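You operate a simulated robot arm through the tools that you are given. There is no shell and no other tool. Be economical: measure what you need, move in short steps, check, and stop when the job is done.

The job below is to be done with a simulated robot arm. You get a single attempt, and the scene is never put back.

TASK
Gauge both thick rings and tray each by its reading.
Fine: 19.3 mm or more in the small green tray, less in the small orange tray.
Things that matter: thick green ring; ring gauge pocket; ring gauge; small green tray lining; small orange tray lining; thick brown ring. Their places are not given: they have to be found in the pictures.

It is judged by the outcome, as a careful person would: the job done as asked, and still so three seconds after it is handed in. It fails if anything else is knocked over, pushed out of place, dropped, spilled or broken.

THE ROBOT
A 7-joint arm with a two-finger parallel gripper, fixed in place. Base frame: the origin is at the foot of the arm, x ahead of it, y to its left, z up; the work surface is at about z = 0. Lengths are in mm, angles in degrees, forces in N, time in s.
With the tool pointing down near the work surface it reaches from about 220 to 580 mm from the base axis. Its first joint turns from -66.0 to 66.0 degrees. Payload 2.5 kg.
The tool frame sits at the grasp point between the pads (the TCP): z along the fingers, y along the line on which they close. The tips reach 23 mm beyond it. Largest opening 94 mm; finger width 38, thickness 10; the body of the gripper, 54 by 96 mm, starts 39 mm behind the TCP.
Orientation is that of the tool frame in the base frame, as a unit quaternion [x, y, z, w]. With the fingers straight down and closing along the base's y, the tool's x points along the base's -x, its y along +y and its z along -z.

THE INTERFACE
- The arm moves only by the tool move_arm. Its argument "motion" is a list of rows, each an object of numbers (a shift or turn left out is 0, a gripper value left out holds the last): "wx", "wy", "wz": the turn, a rotation vector about the base's x, y, z in degrees; "dx", "dy", "dz": the shift along the base's x, y, z in mm; "hand": the finger opening in mm, from 0 to 94. In form: [{"wx": .., "wy": .., "wz": .., "dx": .., "dy": .., "dz": .., "hand": ..}, ...]. A call has 1 to 12 rows; each row is the pose to reach, as a shift and turn from the pose commanded when the call began. Each row takes 0.2 s and may step no farther than 50 mm and 8.6 degrees from the row before; otherwise, or with a gripper value out of range, the whole call is refused. A pose out of reach is approached as far as the arm can. The call stops where the force on the tool passes 90 N (or 10 N more than at its start, if that is more) or the arm is blocked; 0.2 s more then pass. The fingers move at their own pace (about 108 mm/s each) and stop on an object; they squeeze with about 38 N. The grip force told is the motor's: it shows also when the fingers shut on nothing. Time passes only in rows, and 0.2 s behind the last, so rows that repeat a pose let the fingers close. The reply holds the time, the measured pose of the TCP, the force on the tool along the base axes, the opening and the grip force, in the units named above and with some noise, and new pictures: "show" is both (left out), scene, wrist or none.
- Cameras (640 x 400 px; columns grow to the right, rows downward): "scene" is fixed at [110, -409.4, 529.7]; the picture's right is [0.87, -0.49, 0.00], its down [-0.34, -0.61, -0.71] and it looks along [0.35, 0.62, -0.70] (base axes); focal length 332 px, centre (320, 200). "wrist" rides on the gripper at [-39, 0, -44] in the tool frame; the picture's right is [0.00, -1.00, 0.00], its down [0.97, 0.00, -0.24] and it looks along [0.24, 0.00, 0.97] (tool axes); focal length 218 px, centre (320, 200).
- measure_at(camera, pixels): for up to 12 pixels [column, row] of the newest picture of that camera ("zoom" is the newest enlarged one), the place [x, y, z] in the base frame of the surface seen there, good to about 3 mm. It takes no simulated time.
- enlarge(camera, box): a new picture of the part [left, top, right, bottom] of that camera's present view, enlarged. It takes no simulated time.
- job_done(): hands the job in; it is judged then, once.

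Keep the steps short. Do not move on a guess: measure, check each grasp and each placing, and mend mistakes. In all there are 80 turns and 120 pictures (those below and enlarged ones count). Leave the gripper open and the arm clear of the work at the hand-in unless told otherwise, and finish with a single line.

The tools are called as a command line: name --argument value ..., lists and objects as JSON in quotes. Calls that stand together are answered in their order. move_arm: Moves the arm, as the interface text tells. Its arguments: {"type":"object","properties":{"motion":{"type":"array","items":{"type":"object","properties":{"wx":{"type":"number"},"wy":{"type":"number"},"wz":{"type":"number"},"dx":{"type":"number"},"dy":{"type":"number"},"dz":{"type":"number"},"hand":{"type":"number"}}}},"show":{"type":"string","enum":["both","scene","wrist","none"]}},"required":["motion"]} The other tools are called the same way: measure_at (camera, pixels) gives the place of the surface under pixels of a picture; enlarge (camera, box) takes an enlarged picture of a part of a camera's view; job_done () hands the job in.

At the start:

```text
time_s: 0.0
tcp_pos: [334.2, -110.8, 271.6]
tcp_rot: [-0.001, 1.0, 0.001, 0.0]
wrist_force: [-0.4, -0.1, -0.5]
opening: 94.3
grip_force: 0.2
```

scene: 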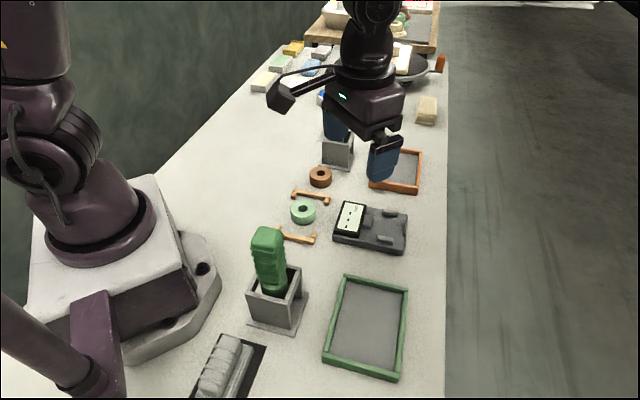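
wrist: 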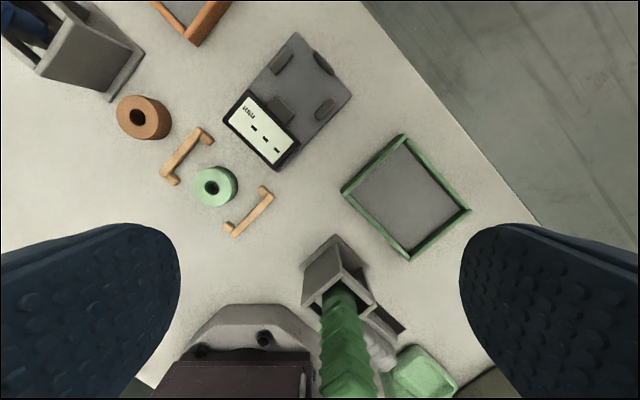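

I see a gauge (dark block with display), two rings, and green and orange trays. I will enlarge the gauge in both views.

enlarge --camera "wrist" --box '[100, 10, 380, 250]'

enlarge --camera "scene" --box '[260, 140, 440, 260]'

measure_at --camera "wrist" --pixels '[[213, 188], [225, 180], [203, 198], [137, 118], [160, 115], [283, 108], [315, 62], [325, 108], [282, 58], [262, 130], [404, 195], [320, 85]]'

measure_at --camera "scene" --pixels '[[303, 211], [320, 175], [385, 238], [390, 214], [350, 216], [370, 225], [404, 172], [370, 325], [310, 195], [297, 238], [400, 230], [363, 230]]'

```text
1.67 times, centred on (240, 130) of wrist
```

zoom: 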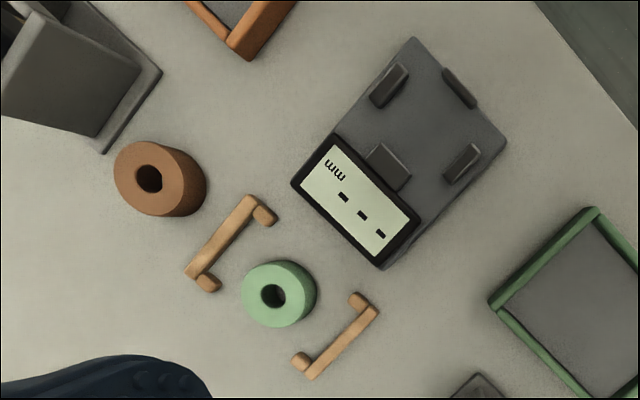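

```text
3.33 times, centred on (350, 200) of scene
```

zoom: 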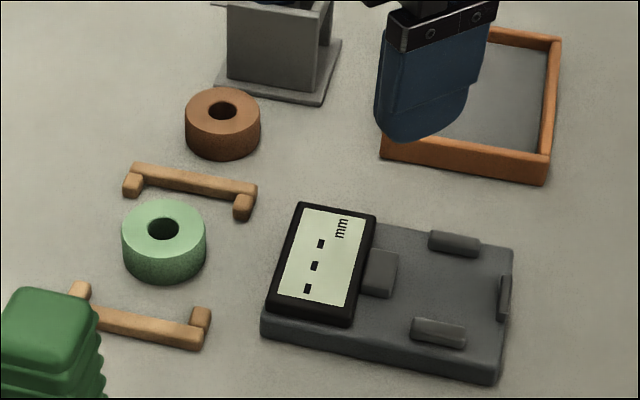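

```text
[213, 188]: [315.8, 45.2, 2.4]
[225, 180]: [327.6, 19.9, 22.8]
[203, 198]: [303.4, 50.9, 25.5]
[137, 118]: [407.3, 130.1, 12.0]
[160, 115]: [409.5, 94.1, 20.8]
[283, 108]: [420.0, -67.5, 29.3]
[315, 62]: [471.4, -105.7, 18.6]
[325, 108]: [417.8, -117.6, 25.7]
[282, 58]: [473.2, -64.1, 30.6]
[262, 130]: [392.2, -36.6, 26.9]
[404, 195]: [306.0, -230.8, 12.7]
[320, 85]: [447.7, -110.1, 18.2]
```

```text
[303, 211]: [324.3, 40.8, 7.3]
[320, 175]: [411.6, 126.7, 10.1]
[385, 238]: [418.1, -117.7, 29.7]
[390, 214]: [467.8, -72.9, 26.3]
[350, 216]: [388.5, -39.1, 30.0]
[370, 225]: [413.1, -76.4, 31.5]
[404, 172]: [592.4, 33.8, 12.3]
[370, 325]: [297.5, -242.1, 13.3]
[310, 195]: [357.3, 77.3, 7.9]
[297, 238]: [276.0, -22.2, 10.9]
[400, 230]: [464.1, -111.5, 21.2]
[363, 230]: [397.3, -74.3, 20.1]
```

Next I measure details on the enlarged scene view: ring rims, gauge lugs and bars.

measure_at --camera "zoom" --pixels '[[128, 230], [200, 228], [164, 204], [164, 252], [190, 112], [256, 112], [222, 92], [222, 130], [165, 174], [210, 182], [130, 318], [180, 328]]'

measure_at --camera "zoom" --pixels '[[455, 240], [505, 290], [437, 325], [382, 265], [395, 275], [445, 285], [520, 90], [500, 130], [395, 150], [545, 175], [555, 45], [490, 375]]'

```text
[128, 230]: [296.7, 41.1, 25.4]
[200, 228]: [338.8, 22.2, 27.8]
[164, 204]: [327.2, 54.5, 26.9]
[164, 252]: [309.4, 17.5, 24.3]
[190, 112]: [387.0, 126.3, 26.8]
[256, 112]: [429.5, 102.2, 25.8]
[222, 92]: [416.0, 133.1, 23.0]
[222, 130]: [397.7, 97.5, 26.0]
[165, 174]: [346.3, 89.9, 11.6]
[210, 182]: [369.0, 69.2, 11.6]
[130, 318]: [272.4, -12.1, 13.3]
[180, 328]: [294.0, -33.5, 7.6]
```

```text
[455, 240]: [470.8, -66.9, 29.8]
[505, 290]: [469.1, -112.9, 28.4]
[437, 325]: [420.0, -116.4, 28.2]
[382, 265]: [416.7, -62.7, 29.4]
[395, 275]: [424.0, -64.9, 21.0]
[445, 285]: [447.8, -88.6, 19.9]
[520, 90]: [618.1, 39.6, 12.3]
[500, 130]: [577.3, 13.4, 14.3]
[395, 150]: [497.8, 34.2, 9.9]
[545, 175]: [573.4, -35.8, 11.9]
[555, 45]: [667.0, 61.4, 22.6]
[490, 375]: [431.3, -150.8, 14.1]
```

Green ring centre ≈ (318, 36), about 26 high; brown ≈ (408, 116); pocket ≈ (445, -91), floor z≈20, lugs ≈ 29. I'll move above the green ring to look closer.

move_arm --motion '[{"dx": -3, "dy": 30, "dz": -30, "hand": 70}, {"dx": -6, "dy": 60, "dz": -60}, {"dx": -9, "dy": 90, "dz": -90}, {"dx": -13, "dy": 120, "dz": -120}, {"dx": -16, "dy": 147, "dz": -150}, {"dx": -16, "dy": 147, "dz": -150}]'

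```text
time_s: 1.4
tcp_pos: [317.2, 35.1, 120.7]
tcp_rot: [0.0, 1.0, -0.001, 0.0]
wrist_force: [0.5, -0.1, 0.2]
opening: 70.1
grip_force: 0.1
```

scene: 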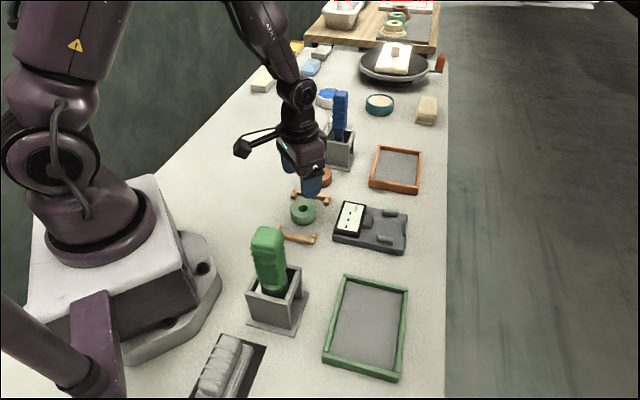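
wrist: 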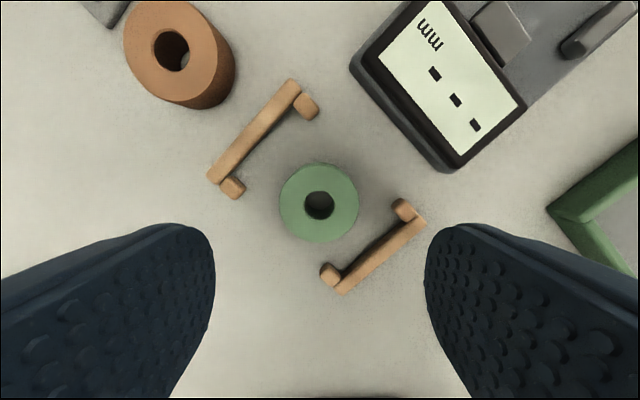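

Ring seen at (319,203). Measure rims, bars, and the trays now unobstructed in the scene.

measure_at --camera "wrist" --pixels '[[284, 203], [354, 203], [319, 168], [319, 238], [305, 108], [232, 188], [404, 212], [330, 274], [129, 45], [212, 45], [170, 8], [175, 90]]'

measure_at --camera "scene" --pixels '[[397, 168], [380, 150], [419, 153], [415, 190], [373, 184], [368, 324], [350, 280], [404, 292], [397, 376], [328, 362], [385, 170], [400, 180]]'

```text
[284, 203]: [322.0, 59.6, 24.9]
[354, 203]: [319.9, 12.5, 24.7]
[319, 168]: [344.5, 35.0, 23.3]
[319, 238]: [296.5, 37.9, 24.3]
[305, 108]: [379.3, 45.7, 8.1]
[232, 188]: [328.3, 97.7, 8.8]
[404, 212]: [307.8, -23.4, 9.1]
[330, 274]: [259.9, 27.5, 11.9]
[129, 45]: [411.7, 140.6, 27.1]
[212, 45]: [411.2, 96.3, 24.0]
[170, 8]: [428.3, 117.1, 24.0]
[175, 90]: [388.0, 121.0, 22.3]
```

```text
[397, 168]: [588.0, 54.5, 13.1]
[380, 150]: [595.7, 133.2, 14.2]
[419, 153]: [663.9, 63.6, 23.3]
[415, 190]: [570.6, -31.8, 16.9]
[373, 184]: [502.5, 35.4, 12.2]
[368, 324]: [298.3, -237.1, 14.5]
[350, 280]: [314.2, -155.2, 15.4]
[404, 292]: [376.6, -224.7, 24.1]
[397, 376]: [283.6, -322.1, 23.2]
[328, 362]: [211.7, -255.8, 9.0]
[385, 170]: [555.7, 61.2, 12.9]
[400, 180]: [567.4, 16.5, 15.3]
```

Green ring centre (320.5, 36), top ≈ 24.5. Descend to TCP z = 36 (tips above the bars) and close.

move_arm --motion '[{"dx": 2.3, "dz": -40}, {"dx": 2.3, "dz": -70}, {"dx": 2.3, "dz": -85.6}, {"dx": 2.3, "dz": -85.6, "hand": 30}, {"dx": 2.3, "dz": -85.6, "hand": 30}, {"dx": 2.3, "dz": -85.6, "hand": 30}]'

```text
time_s: 2.8
tcp_pos: [319.9, 33.1, 36.7]
tcp_rot: [0.0, 1.0, -0.001, 0.0]
wrist_force: [-0.2, 0.3, 0.3]
opening: 51.2
grip_force: 38.2
```

scene: 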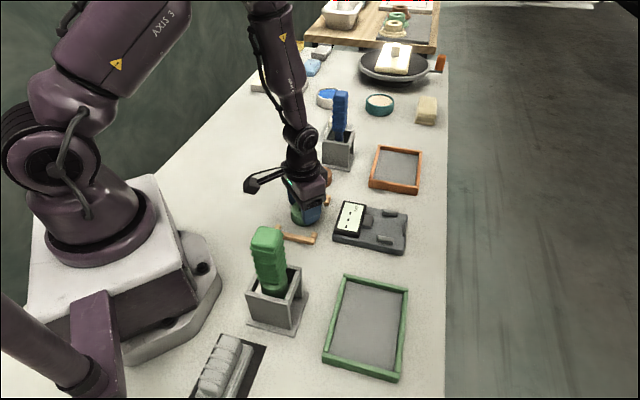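
wrist: 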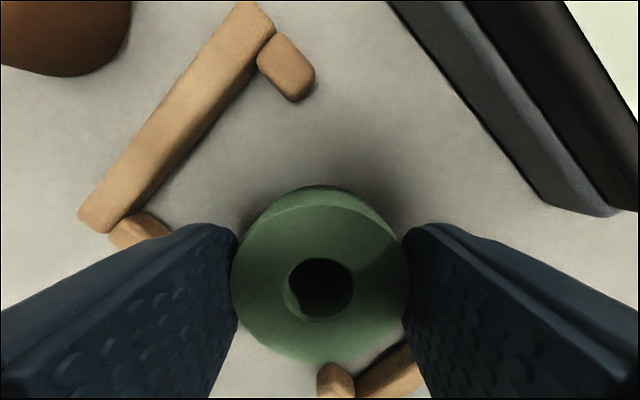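

Held at 51.2 mm opening, grip 38 N. Lift and check.

move_arm --motion '[{"dz": 20}, {"dz": 50}, {"dz": 80}, {"dz": 80}]'

```text
time_s: 3.8
tcp_pos: [318.3, 35.2, 115.2]
tcp_rot: [0.0, 1.0, 0.001, 0.0]
wrist_force: [-0.4, 0.3, -1.2]
opening: 51.1
grip_force: 38.2
```

scene: 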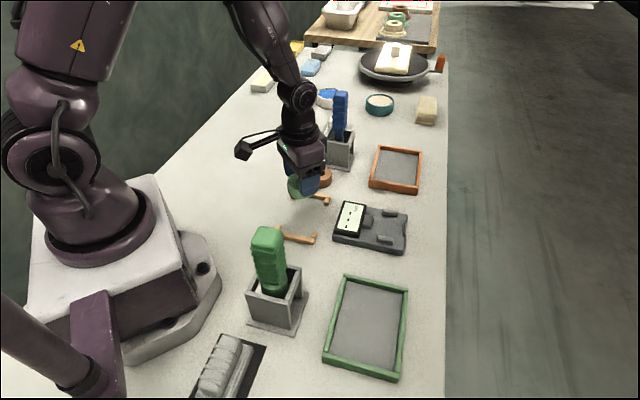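
wrist: 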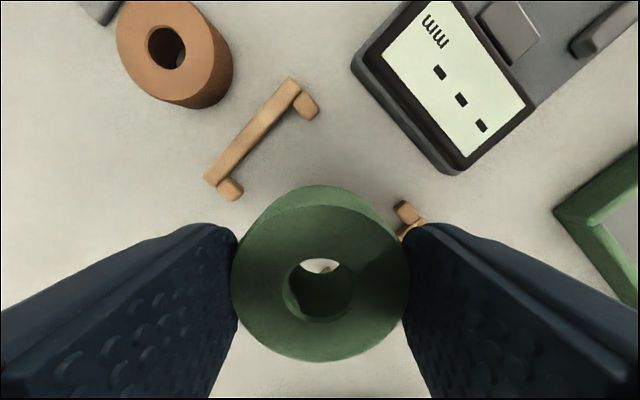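

Held. Measure the ring in the grip, then move towards the gauge, stopping short at about (395, -91) so the pocket is in view.

measure_at --camera "wrist" --pixels '[[245, 270], [396, 270], [320, 212], [320, 350]]'

move_arm --motion '[{"dx": 15, "dy": -32}, {"dx": 35, "dy": -64}, {"dx": 55, "dy": -96}, {"dx": 74.5, "dy": -127}, {"dx": 74.5, "dy": -127}]'

```text
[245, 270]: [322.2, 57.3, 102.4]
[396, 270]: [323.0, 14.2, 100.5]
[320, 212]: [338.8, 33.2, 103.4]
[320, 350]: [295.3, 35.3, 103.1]
```

```text
time_s: 5.0
tcp_pos: [395.4, -90.5, 118.9]
tcp_rot: [-0.001, 1.0, 0.0, 0.0]
wrist_force: [0.1, 0.0, -1.4]
opening: 51.4
grip_force: 38.3
```

scene: 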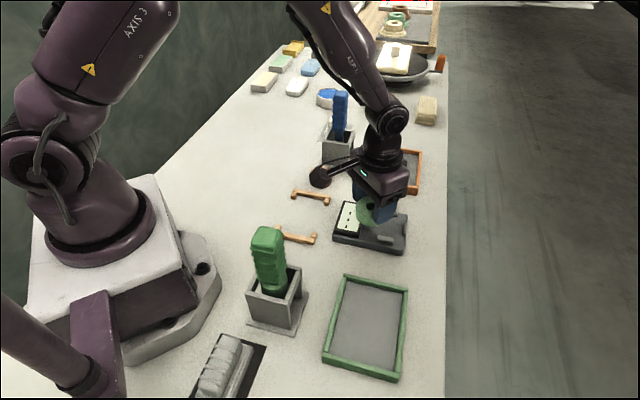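
wrist: 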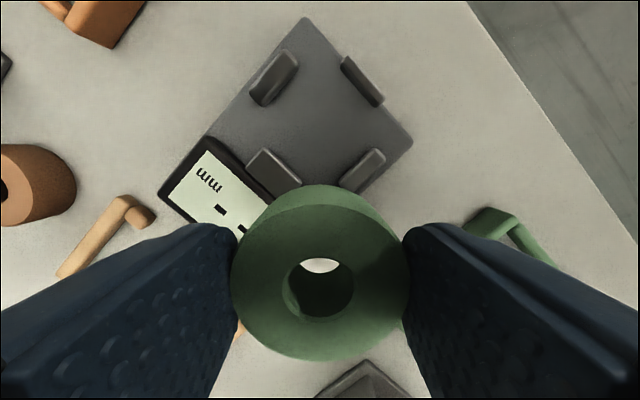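

The pocket is clear in the wrist view. Measure lug inner edges and floor.

enlarge --camera "wrist" --box '[200, 10, 440, 200]'

measure_at --camera "wrist" --pixels '[[268, 72], [280, 68], [294, 66], [365, 72], [350, 75], [375, 98], [365, 165], [352, 183], [380, 153], [275, 165], [265, 152], [320, 120]]'

```text
2.11 times, centred on (320, 105) of wrist
```

zoom: 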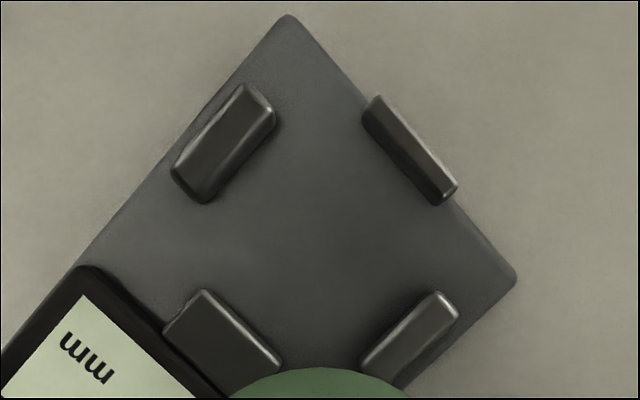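

```text
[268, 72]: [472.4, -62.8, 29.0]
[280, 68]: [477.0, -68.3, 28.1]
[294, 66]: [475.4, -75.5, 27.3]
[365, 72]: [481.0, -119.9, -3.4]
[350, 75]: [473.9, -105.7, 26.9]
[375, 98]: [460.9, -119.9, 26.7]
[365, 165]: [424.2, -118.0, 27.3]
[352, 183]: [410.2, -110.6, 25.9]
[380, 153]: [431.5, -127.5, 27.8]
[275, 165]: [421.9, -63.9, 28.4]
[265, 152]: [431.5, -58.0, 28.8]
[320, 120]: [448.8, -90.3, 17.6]
```

measure_at --camera "zoom" --pixels '[[238, 172], [278, 125], [205, 205], [398, 170], [362, 125], [440, 205], [400, 330], [360, 368], [245, 328], [282, 362], [205, 292], [320, 230]]'

```text
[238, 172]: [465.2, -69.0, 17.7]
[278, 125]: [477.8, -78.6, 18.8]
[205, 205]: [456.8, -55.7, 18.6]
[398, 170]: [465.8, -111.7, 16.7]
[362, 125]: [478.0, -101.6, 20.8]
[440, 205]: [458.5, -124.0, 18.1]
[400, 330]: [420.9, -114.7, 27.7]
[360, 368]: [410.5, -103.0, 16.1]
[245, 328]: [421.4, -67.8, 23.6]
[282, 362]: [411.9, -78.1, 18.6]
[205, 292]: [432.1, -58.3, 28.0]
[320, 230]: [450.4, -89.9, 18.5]
```

Pocket centre ≈ (443.5, -91), clear width ≈ 62, floor ≈ 18.5. Go above it and lower in two stages, without releasing yet.

move_arm --motion '[{"dx": 25}, {"dx": 49}, {"dx": 49, "dz": -25}, {"dx": 49, "dz": -45}, {"dx": 49, "dz": -56}, {"dx": 49, "dz": -56}]'

```text
time_s: 6.4
tcp_pos: [443.9, -90.2, 62.4]
tcp_rot: [0.0, 1.0, 0.001, 0.0]
wrist_force: [0.1, -0.6, -0.8]
opening: 51.2
grip_force: 38.2
```

scene: 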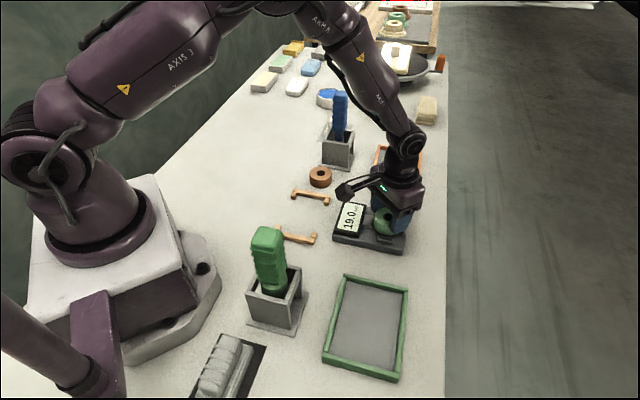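
wrist: 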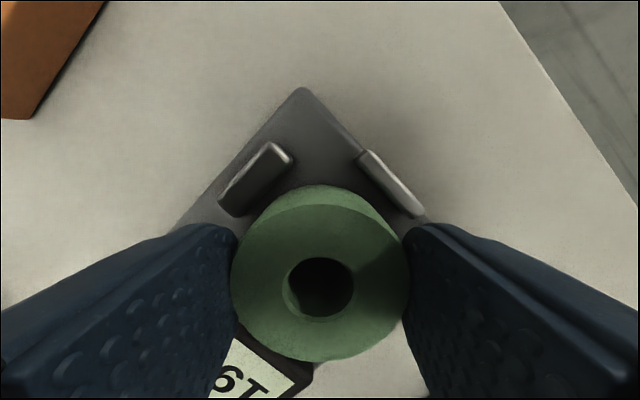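

It already reads 19.0, but the ring is still held. Lower 3 mm more and check the force.

move_arm --motion '[{"dz": -2}, {"dz": -3.5}, {"dz": -3.5}]' --show "wrist"

```text
time_s: 7.2
tcp_pos: [444.2, -90.1, 58.7]
tcp_rot: [-0.001, 1.0, -0.001, 0.0]
wrist_force: [0.3, -0.2, -1.1]
opening: 51.1
grip_force: 38.2
```

wrist: 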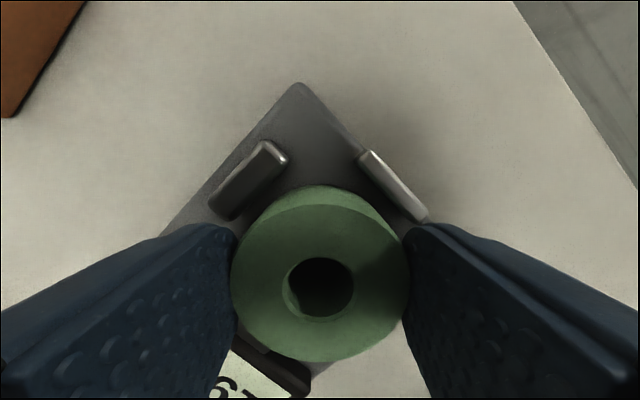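

No contact yet; 2 mm more.

move_arm --motion '[{"dz": -1}, {"dz": -2}, {"dz": -2}]' --show "none"

```text
time_s: 8.0
tcp_pos: [444.4, -90.8, 57.0]
tcp_rot: [-0.001, 1.0, 0.0, 0.0]
wrist_force: [-10.5, 2.4, 26.0]
opening: 51.0
grip_force: 38.0
```

Contact at the floor height (≈ 20). Back 1 mm, release, and rise.

move_arm --motion '[{"dz": 0.8}, {"dz": 0.8, "hand": 70}, {"dz": 0.8, "hand": 70}, {"dz": 30}, {"dz": 70}, {"dx": -30, "dz": 90}, {"dx": -70, "dz": 90}, {"dx": -70, "dz": 90}]'

```text
time_s: 9.8
tcp_pos: [374.8, -92.3, 145.0]
tcp_rot: [0.0, 1.0, 0.0, 0.0]
wrist_force: [-0.7, 0.7, 0.1]
opening: 70.0
grip_force: 0.1
```

scene: 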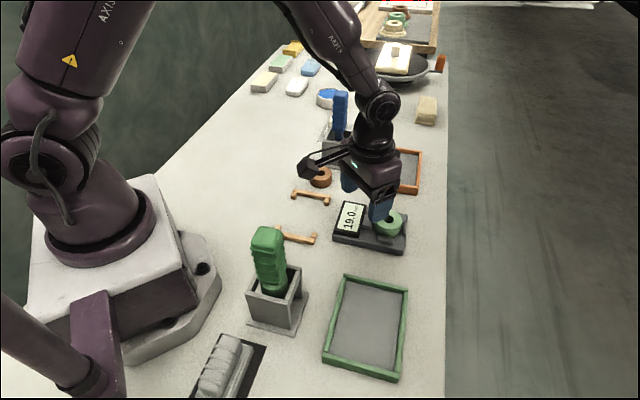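
wrist: 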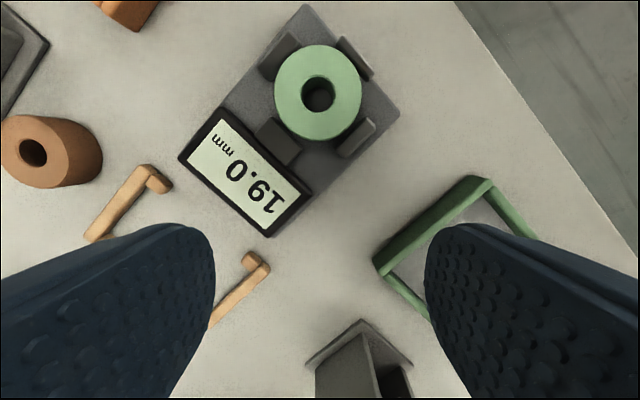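

Ring sits flat in the pocket. Enlarge the display to read it, and measure the ring for the re-grasp.

enlarge --camera "wrist" --box '[170, 0, 410, 240]'

enlarge --camera "scene" --box '[325, 190, 415, 260]'

measure_at --camera "wrist" --pixels '[[280, 90], [356, 90], [318, 50], [318, 134]]'

```text
1.67 times, centred on (290, 120) of wrist
```

zoom: 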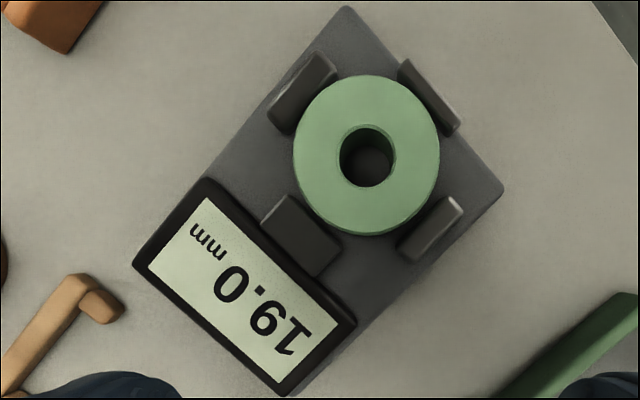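

```text
5.71 times, centred on (370, 225) of scene
```

zoom: 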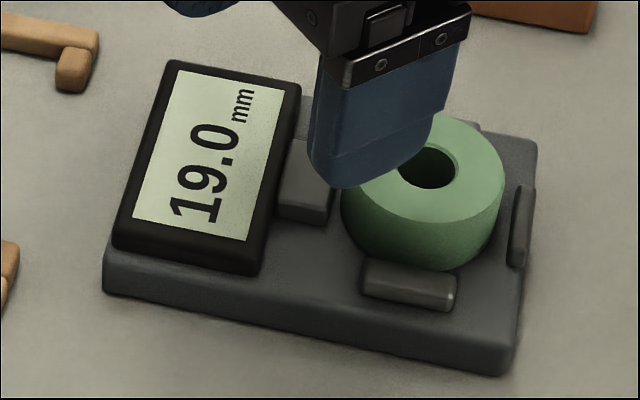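

```text
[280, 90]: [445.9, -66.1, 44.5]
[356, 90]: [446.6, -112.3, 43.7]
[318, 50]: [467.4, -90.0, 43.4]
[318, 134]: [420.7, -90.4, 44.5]
```

Green ring reads 19.0 mm → orange tray. Re-grasp it with the reverse of the same path.

move_arm --motion '[{"dx": 35}, {"dx": 70}, {"dx": 70, "dz": -40}, {"dx": 70, "dz": -75}, {"dx": 70, "dz": -88.5}, {"dx": 70, "dz": -88.5, "hand": 30}, {"dx": 70, "dz": -88.5}, {"dx": 70, "dz": -88.5}, {"dx": 70, "dz": -60}, {"dx": 70, "dz": -20}, {"dx": 70, "dz": 0}, {"dx": 70, "dz": 0}]'

```text
time_s: 12.4
tcp_pos: [447.0, -88.5, 146.1]
tcp_rot: [-0.001, 1.0, 0.0, 0.0]
wrist_force: [0.0, 0.1, 0.0]
opening: 51.2
grip_force: 38.0
```

scene: 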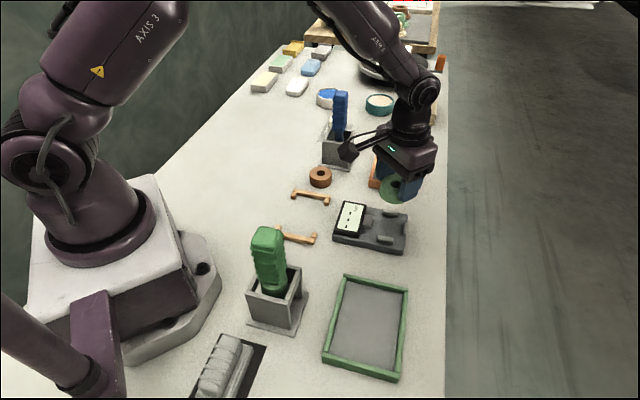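
wrist: 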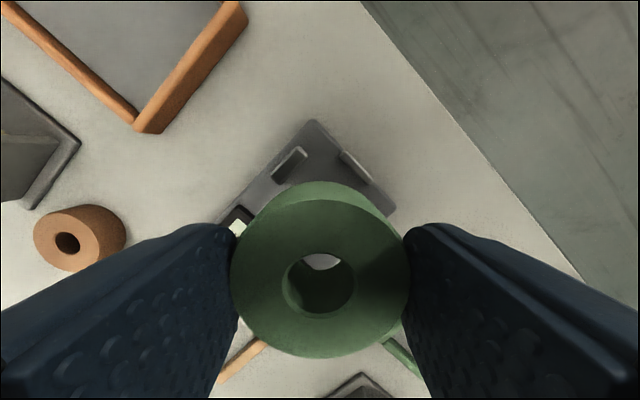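

Held. Before moving to the orange tray, measure the tray corners and the neighbouring holder with the blue tool.

measure_at --camera "scene" --pixels '[[340, 95], [338, 150], [354, 148], [350, 170], [376, 147], [421, 152], [380, 108], [427, 110]]'

measure_at --camera "wrist" --pixels '[[148, 112], [135, 96], [225, 15], [20, 5], [78, 146], [30, 120]]'

```text
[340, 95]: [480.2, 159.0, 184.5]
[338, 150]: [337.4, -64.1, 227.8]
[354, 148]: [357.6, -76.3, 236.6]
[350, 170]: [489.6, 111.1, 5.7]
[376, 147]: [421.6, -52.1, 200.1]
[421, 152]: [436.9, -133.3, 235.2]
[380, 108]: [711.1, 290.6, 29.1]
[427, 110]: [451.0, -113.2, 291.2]
```

```text
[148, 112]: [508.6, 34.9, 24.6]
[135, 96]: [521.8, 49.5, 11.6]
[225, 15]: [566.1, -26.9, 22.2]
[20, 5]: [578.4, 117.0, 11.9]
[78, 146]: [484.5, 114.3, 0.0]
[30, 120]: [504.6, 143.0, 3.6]
```

Orange tray: near corner (508, 35), right corner (573, -34), left (595, 133), lining ≈ 12. Target ring centre (567, 38), in reach. Move above it at height.

move_arm --motion '[{"dx": 25, "dy": 26}, {"dx": 50, "dy": 52}, {"dx": 75, "dy": 78}, {"dx": 100, "dy": 104}, {"dx": 123, "dy": 128.8, "dz": -15}, {"dx": 123, "dy": 128.8, "dz": -30}, {"dx": 123, "dy": 128.8, "dz": -30}]'

```text
time_s: 14.0
tcp_pos: [566.9, 38.5, 114.6]
tcp_rot: [-0.001, 1.0, 0.0, 0.0]
wrist_force: [-0.3, 0.2, -1.6]
opening: 51.1
grip_force: 38.5
```

scene: 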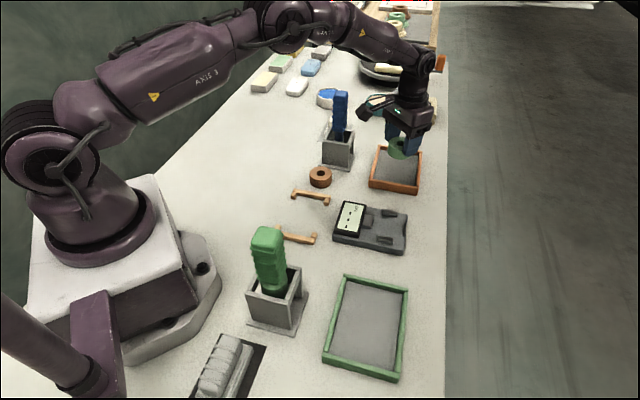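
wrist: 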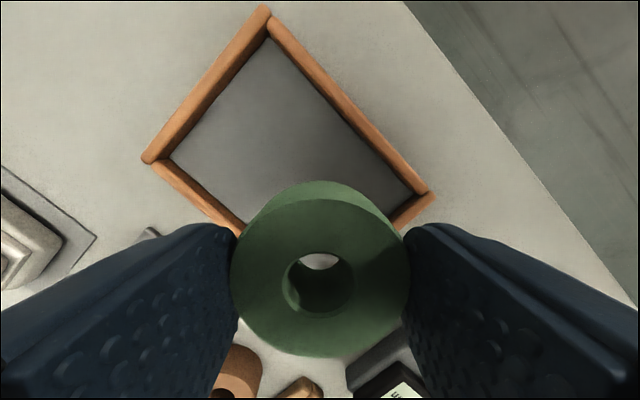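

Measure the inner tray edges from here.

measure_at --camera "wrist" --pixels '[[268, 42], [176, 158], [410, 190], [235, 210], [330, 110], [215, 196], [427, 194], [262, 10], [148, 158]]'

```text
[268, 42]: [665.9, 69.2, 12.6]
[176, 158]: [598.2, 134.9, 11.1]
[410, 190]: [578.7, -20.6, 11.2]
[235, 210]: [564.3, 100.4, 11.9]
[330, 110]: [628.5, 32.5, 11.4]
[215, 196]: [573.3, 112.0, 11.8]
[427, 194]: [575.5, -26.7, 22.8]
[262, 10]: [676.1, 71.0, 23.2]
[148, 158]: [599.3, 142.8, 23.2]
```

Inner corner near ≈ (511, 45). Shift y to 48 for even margins and lower to just above the lining.

move_arm --motion '[{"dy": 10}, {"dy": 10, "dz": -30}, {"dy": 10, "dz": -55}, {"dy": 10, "dz": -64}, {"dy": 10, "dz": -64}]'

```text
time_s: 15.2
tcp_pos: [567.3, 49.2, 51.5]
tcp_rot: [0.0, 1.0, 0.0, 0.0]
wrist_force: [0.9, -0.1, -0.7]
opening: 51.3
grip_force: 37.8
```

scene: 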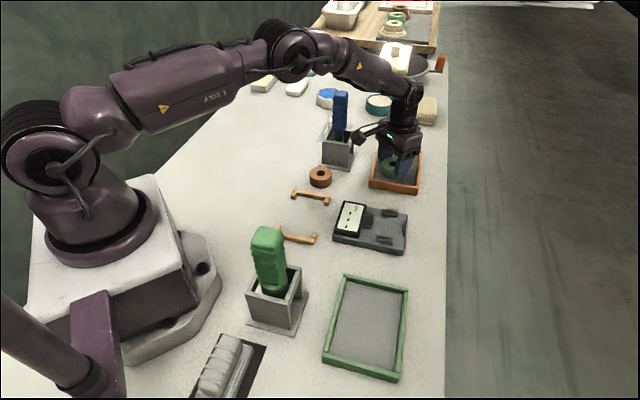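
wrist: 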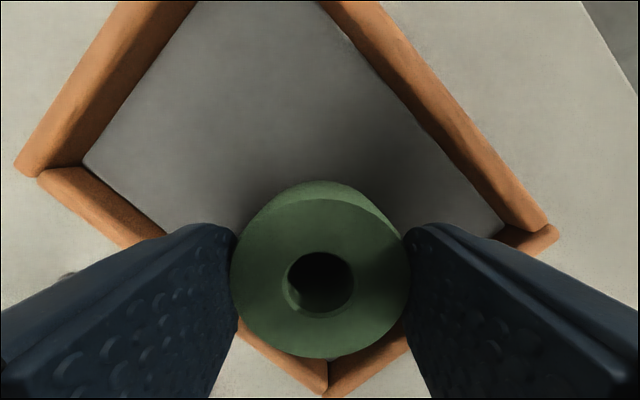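

Inside the tray with margin. Lower step by step to contact.

move_arm --motion '[{"dz": -1}, {"dz": -2}, {"dz": -2}]' --show "none"

```text
time_s: 16.0
tcp_pos: [567.2, 48.4, 50.9]
tcp_rot: [-0.001, 1.0, 0.0, 0.001]
wrist_force: [-4.2, 3.5, 12.8]
opening: 51.4
grip_force: 37.8
```

Contact (≈ 13 N). Release, rise and back off.

move_arm --motion '[{"hand": 70}, {"hand": 70}, {"dz": 30}, {"dz": 70}, {"dz": 95}, {"dx": -40, "dz": 95}, {"dx": -80, "dz": 95}, {"dx": -80, "dz": 95}]'

```text
time_s: 17.8
tcp_pos: [490.6, 49.1, 143.9]
tcp_rot: [0.0, 1.0, 0.0, 0.0]
wrist_force: [0.5, -0.2, 0.4]
opening: 70.1
grip_force: 0.1
```

scene: 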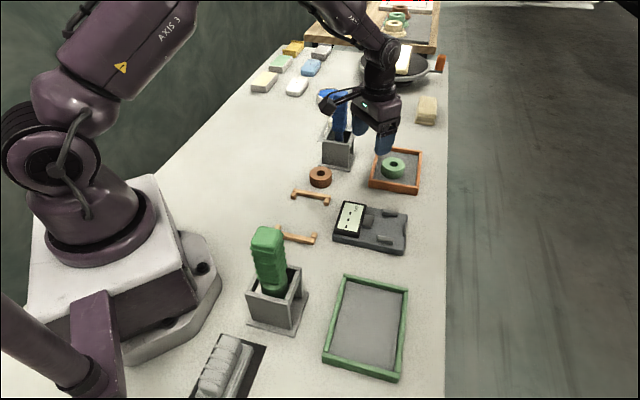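
wrist: 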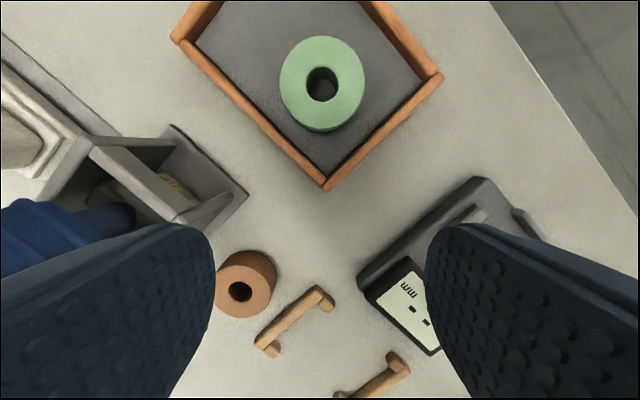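

Green ring is in the orange tray. Now check the brown ring and how near the holder with the blue tool is to it.

measure_at --camera "scene" --pixels '[[323, 140], [323, 160], [337, 166], [352, 168], [338, 150], [335, 110], [340, 92], [336, 125], [320, 168], [311, 176], [331, 176], [320, 183]]'

measure_at --camera "wrist" --pixels '[[216, 290], [268, 282], [242, 265], [242, 314], [90, 150], [172, 222], [247, 194], [130, 215], [60, 240], [272, 348]]'

```text
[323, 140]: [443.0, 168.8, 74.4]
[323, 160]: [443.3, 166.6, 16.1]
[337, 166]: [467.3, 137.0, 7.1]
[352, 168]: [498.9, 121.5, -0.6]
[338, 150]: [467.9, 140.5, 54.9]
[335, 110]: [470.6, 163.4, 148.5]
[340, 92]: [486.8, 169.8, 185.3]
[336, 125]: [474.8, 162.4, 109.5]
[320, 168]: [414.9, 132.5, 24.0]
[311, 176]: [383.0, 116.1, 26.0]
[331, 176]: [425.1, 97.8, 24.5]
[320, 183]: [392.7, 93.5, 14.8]
```

```text
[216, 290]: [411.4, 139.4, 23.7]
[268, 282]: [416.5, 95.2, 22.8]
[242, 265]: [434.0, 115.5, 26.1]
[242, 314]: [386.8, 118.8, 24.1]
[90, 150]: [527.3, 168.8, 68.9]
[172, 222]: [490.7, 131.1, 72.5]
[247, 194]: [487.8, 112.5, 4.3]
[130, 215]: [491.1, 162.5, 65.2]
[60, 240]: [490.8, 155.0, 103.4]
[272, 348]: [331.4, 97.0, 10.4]
```

The holder wall is ~60 mm from the brown ring, so I'll turn the gripper -45° (closing along the diagonal, camera away from the holder). Move back in x first while turning, at height.

move_arm --motion '[{"dx": -20, "wz": -7.5, "hand": 66}, {"dx": -45, "wz": -15}, {"dx": -65, "wz": -22.5}, {"dx": -77, "wz": -30}, {"dx": -77, "dy": 15, "wz": -37.5}, {"dx": -77, "dy": 35, "wz": -45}, {"dx": -77, "dy": 55, "wz": -45}, {"dx": -77, "dy": 69.5, "wz": -45}, {"dx": -77, "dy": 69.5, "wz": -45}]'

```text
time_s: 19.8
tcp_pos: [410.5, 116.6, 143.7]
tcp_rot: [0.383, 0.924, 0.0, 0.001]
wrist_force: [0.0, -0.8, 0.2]
opening: 66.3
grip_force: 0.2
```

scene: 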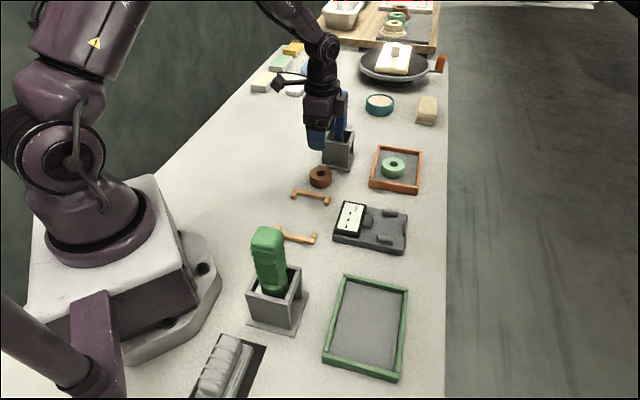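
wrist: 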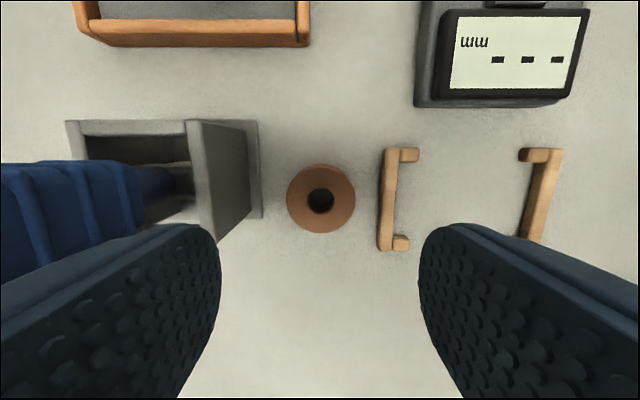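

Nicely aligned with the bench. Measure the ring and the holder's wall facing it.

measure_at --camera "wrist" --pixels '[[290, 199], [351, 199], [321, 167], [321, 230], [197, 130], [205, 200], [215, 240], [258, 200], [258, 130], [380, 200], [135, 180], [160, 215]]'

```text
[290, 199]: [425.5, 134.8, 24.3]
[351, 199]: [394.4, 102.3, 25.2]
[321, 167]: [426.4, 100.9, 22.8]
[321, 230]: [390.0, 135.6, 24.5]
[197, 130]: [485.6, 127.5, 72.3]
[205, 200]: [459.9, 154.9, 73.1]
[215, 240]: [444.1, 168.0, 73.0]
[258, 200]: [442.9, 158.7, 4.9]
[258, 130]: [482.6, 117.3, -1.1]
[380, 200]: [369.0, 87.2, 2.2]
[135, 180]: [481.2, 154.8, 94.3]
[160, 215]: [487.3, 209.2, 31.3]
```

Ring centre (409.5, 118.3); the wall is 60 mm away, the finger's outer edge reaches 43 and the body 48. Descend and close.

move_arm --motion '[{"dx": -0.5, "dy": 0.7, "dz": -40}, {"dx": -0.5, "dy": 0.7, "dz": -75}, {"dx": -0.5, "dy": 0.7, "dz": -97}, {"dx": -0.5, "dy": 0.7, "dz": -107.5}, {"dx": -0.5, "dy": 0.7, "dz": -107.5, "hand": 30}, {"dx": -0.5, "dy": 0.7, "dz": -107.5}, {"dx": -0.5, "dy": 0.7, "dz": -107.5}]'

```text
time_s: 21.4
tcp_pos: [409.1, 117.6, 36.0]
tcp_rot: [0.382, 0.924, 0.0, 0.0]
wrist_force: [-0.9, 0.1, -0.2]
opening: 52.5
grip_force: 38.2
```

scene: 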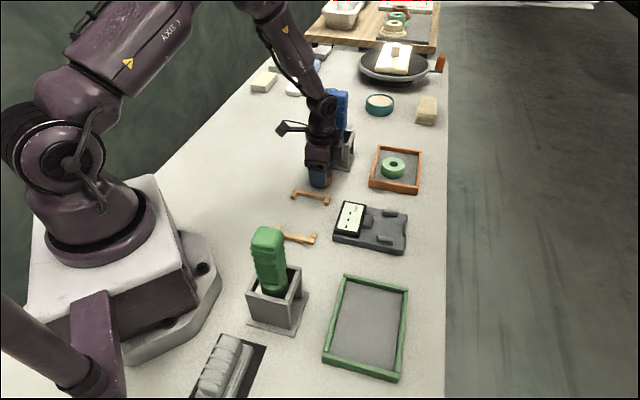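
wrist: 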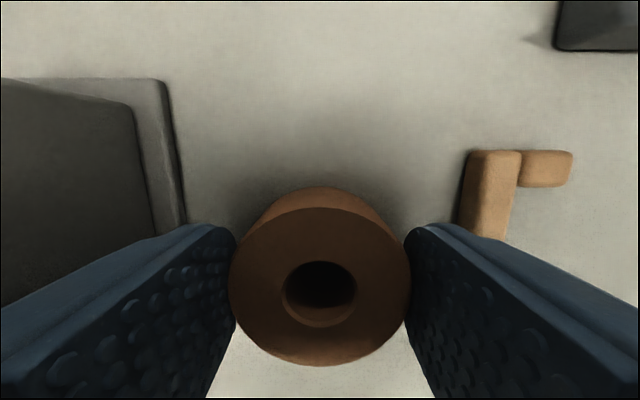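

Held (52.5 mm). Lift, then travel in -y to just short of the gauge.

move_arm --motion '[{"dz": 40}, {"dz": 84}, {"dy": -35, "dz": 84}, {"dy": -70, "dz": 84}, {"dy": -105, "dz": 84}, {"dy": -140, "dz": 84}, {"dy": -174, "dz": 84}, {"dy": -174, "dz": 84}]'

```text
time_s: 23.2
tcp_pos: [412.2, -53.3, 118.9]
tcp_rot: [0.381, 0.924, 0.001, 0.0]
wrist_force: [-0.4, -0.1, -1.1]
opening: 52.5
grip_force: 38.0
```

scene: 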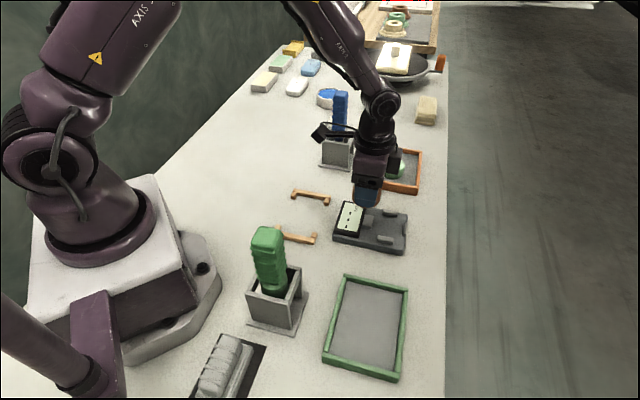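
wrist: 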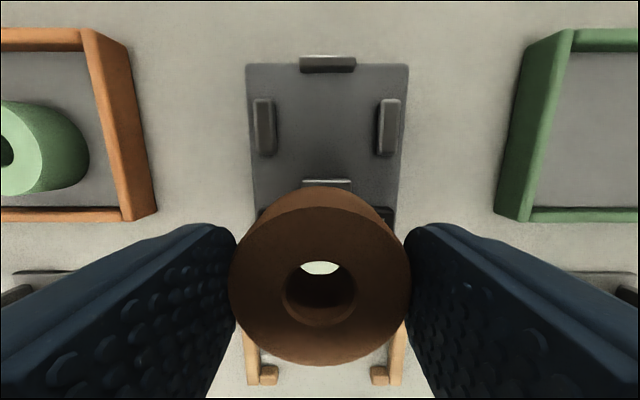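

Measure the side-lug inner faces and end lug from this aligned view.

measure_at --camera "wrist" --pixels '[[277, 130], [375, 130], [327, 76], [327, 179], [264, 105], [389, 105], [327, 63], [327, 130]]'

```text
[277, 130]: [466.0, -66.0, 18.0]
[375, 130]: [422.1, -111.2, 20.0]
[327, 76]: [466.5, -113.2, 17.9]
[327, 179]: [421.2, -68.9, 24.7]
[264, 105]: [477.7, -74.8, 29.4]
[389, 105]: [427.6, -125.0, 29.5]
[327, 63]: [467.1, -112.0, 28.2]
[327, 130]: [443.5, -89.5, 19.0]
```

Pocket centre ≈ (444.5, -90). Move above and lower to just over the floor.

move_arm --motion '[{"dx": 18, "dy": -17}, {"dx": 35, "dy": -34.4}, {"dx": 35, "dy": -34.4}, {"dx": 35, "dy": -34.4, "dz": -30}, {"dx": 35, "dy": -34.4, "dz": -52}, {"dx": 35, "dy": -34.4, "dz": -62}, {"dx": 35, "dy": -34.4, "dz": -62}]'

```text
time_s: 24.8
tcp_pos: [445.4, -89.5, 58.8]
tcp_rot: [0.382, 0.924, 0.0, 0.0]
wrist_force: [0.2, 0.6, -1.8]
opening: 53.0
grip_force: 37.5
```

scene: 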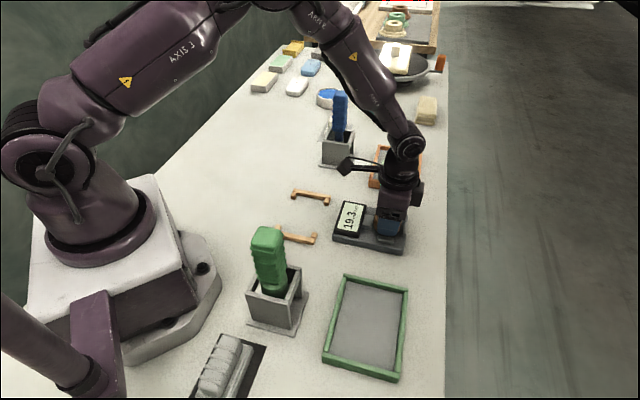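
wrist: 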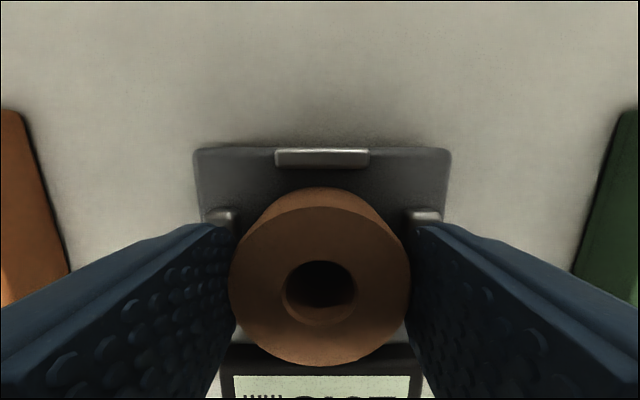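

Reads about 19.3 while held. Lower to contact.

move_arm --motion '[{"dz": -1.5}, {"dz": -2.8}, {"dz": -2.8}]' --show "none"

```text
time_s: 25.6
tcp_pos: [445.5, -91.4, 56.2]
tcp_rot: [0.382, 0.924, 0.0, 0.001]
wrist_force: [0.7, -0.3, -1.3]
opening: 52.6
grip_force: 37.9
```

move_arm --motion '[{"dz": -0.8}, {"dz": -1.5}, {"dz": -1.5}]' --show "none"

```text
time_s: 26.4
tcp_pos: [446.4, -90.5, 56.3]
tcp_rot: [0.382, 0.924, -0.001, 0.001]
wrist_force: [-4.6, 0.8, 15.0]
opening: 52.4
grip_force: 37.7
```

Contact with the floor. Release and rise, then back off to read.

move_arm --motion '[{"dz": 0.5}, {"dz": 0.5, "hand": 66}, {"dz": 0.5}, {"dz": 30}, {"dz": 70}, {"dx": -25, "dy": 25, "dz": 90}, {"dx": -50, "dy": 50, "dz": 90}, {"dx": -50, "dy": 50, "dz": 90}]'

enlarge --camera "scene" --box '[325, 190, 415, 260]'

enlarge --camera "wrist" --box '[220, 0, 430, 250]'

```text
time_s: 28.2
tcp_pos: [394.9, -38.5, 143.5]
tcp_rot: [0.382, 0.924, 0.0, 0.001]
wrist_force: [0.2, -0.1, -0.3]
opening: 65.7
grip_force: 0.1
```

scene: 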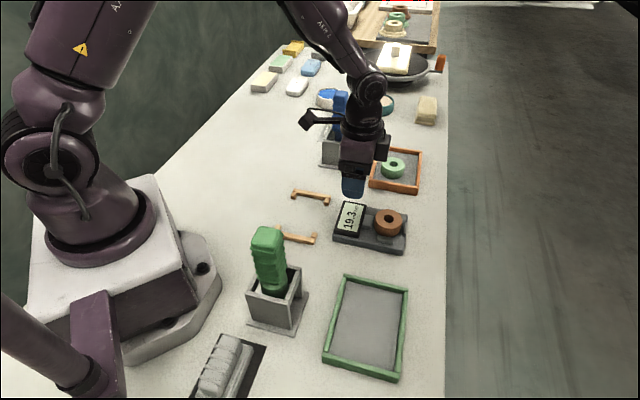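
wrist: 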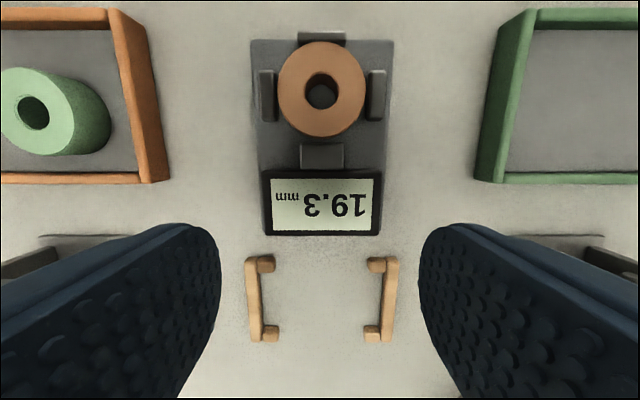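

```text
5.71 times, centred on (370, 225) of scene
```

zoom: 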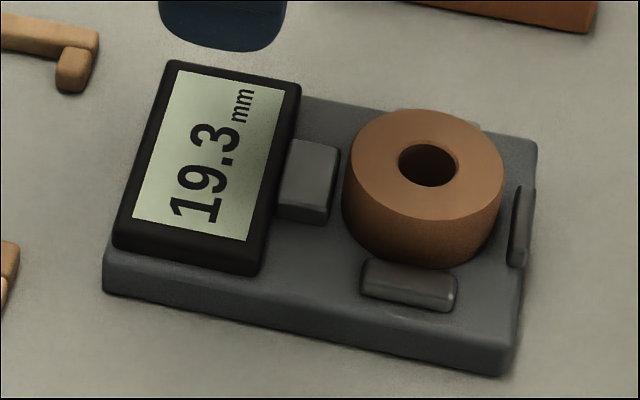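

```text
1.60 times, centred on (325, 125) of wrist
```

zoom: 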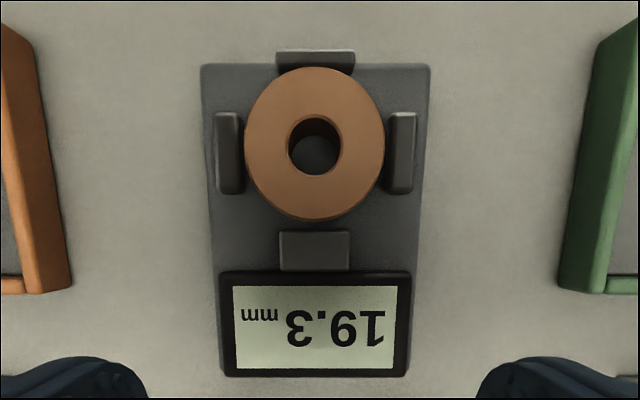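

Brown ring reads 19.3 mm, seated and released → green tray (19.3 or more). Re-grasp it.

move_arm --motion '[{"dx": 25, "dy": -25}, {"dx": 50, "dy": -50}, {"dx": 50, "dy": -50, "dz": -40}, {"dx": 50, "dy": -50, "dz": -75}, {"dx": 50, "dy": -50, "dz": -88.7}, {"dx": 50, "dy": -50, "dz": -88.7, "hand": 30}, {"dx": 50, "dy": -50, "dz": -88.7}, {"dx": 50, "dy": -50, "dz": -88.7}, {"dx": 50, "dy": -50, "dz": -60}, {"dx": 50, "dy": -50, "dz": -25}, {"dx": 50, "dy": -50, "dz": -10}, {"dx": 50, "dy": -50, "dz": -10}]'

```text
time_s: 30.8
tcp_pos: [444.4, -91.0, 134.8]
tcp_rot: [0.383, 0.924, -0.001, 0.0]
wrist_force: [0.0, 0.9, -1.5]
opening: 52.4
grip_force: 37.9
```

scene: 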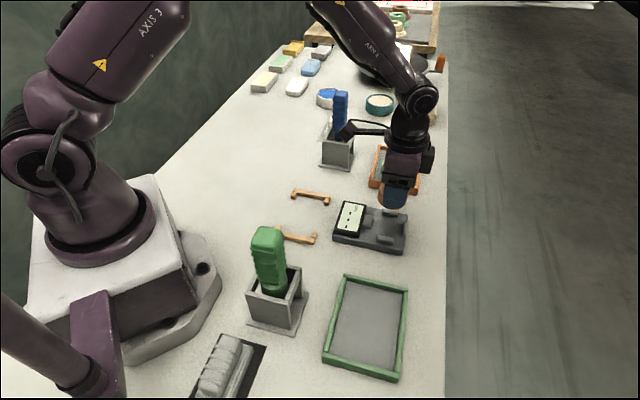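
wrist: 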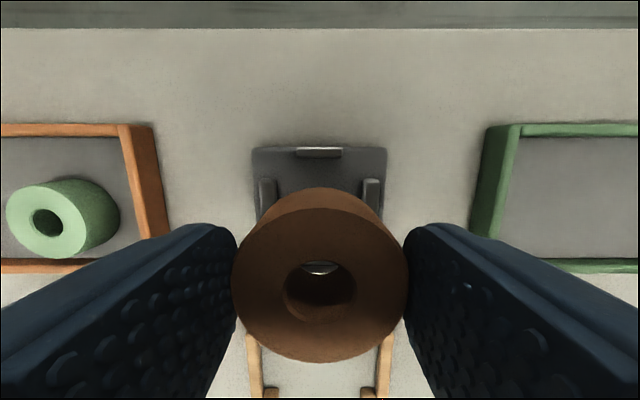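

Held. Measure the green tray and the nearby green tool's position/height before crossing.

measure_at --camera "scene" --pixels '[[268, 232], [268, 260], [285, 240], [298, 270], [290, 300], [308, 295], [295, 330], [350, 285], [400, 297], [395, 368], [332, 355], [368, 324]]'

```text
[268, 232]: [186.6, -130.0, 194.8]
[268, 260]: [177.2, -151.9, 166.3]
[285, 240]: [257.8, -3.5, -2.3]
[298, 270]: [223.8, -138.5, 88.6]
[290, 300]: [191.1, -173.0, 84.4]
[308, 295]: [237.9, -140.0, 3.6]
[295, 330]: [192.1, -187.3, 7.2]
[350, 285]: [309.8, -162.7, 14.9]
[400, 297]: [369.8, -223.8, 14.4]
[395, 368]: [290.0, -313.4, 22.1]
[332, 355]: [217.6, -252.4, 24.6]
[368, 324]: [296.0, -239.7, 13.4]
```

Tray centre ≈ (297, -239); the green tool at (185, -140) is well inward. Travel at height to (301, -242).

move_arm --motion '[{"dx": -24, "dy": -25}, {"dx": -48, "dy": -50}, {"dx": -72, "dy": -76}, {"dx": -96, "dy": -102}, {"dx": -120, "dy": -127}, {"dx": -143.5, "dy": -152}, {"dx": -143.5, "dy": -152}]'

```text
time_s: 32.4
tcp_pos: [303.4, -244.7, 137.2]
tcp_rot: [0.382, 0.924, 0.0, 0.0]
wrist_force: [-0.1, 0.4, -1.7]
opening: 52.5
grip_force: 38.6
```

scene: 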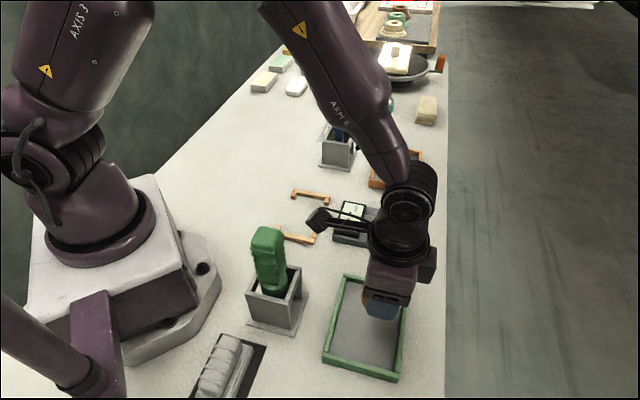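
wrist: 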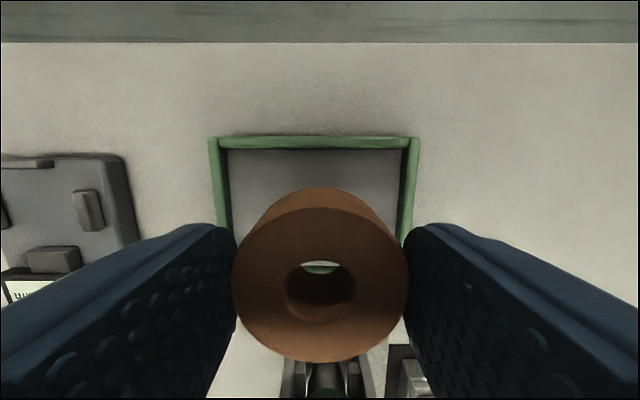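

Centred over the tray. Lower to just above the lining.

move_arm --motion '[{"dz": -40}, {"dz": -70}, {"dz": -82}, {"dz": -82}]'

```text
time_s: 33.4
tcp_pos: [302.9, -242.9, 52.4]
tcp_rot: [0.382, 0.924, 0.0, -0.001]
wrist_force: [0.1, 0.0, -1.2]
opening: 52.6
grip_force: 37.6
```

scene: 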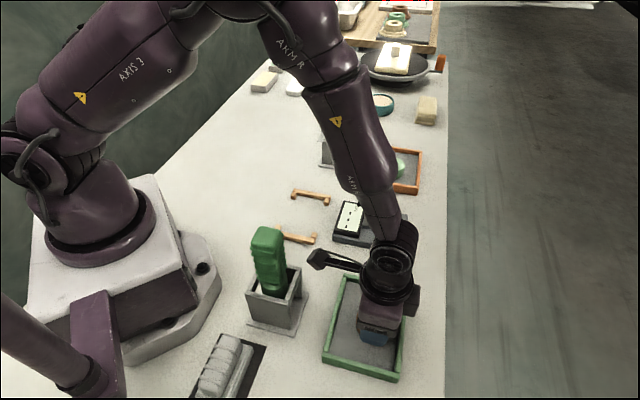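
wrist: 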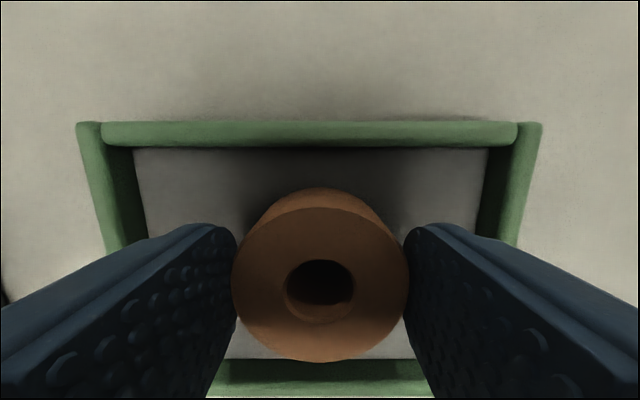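

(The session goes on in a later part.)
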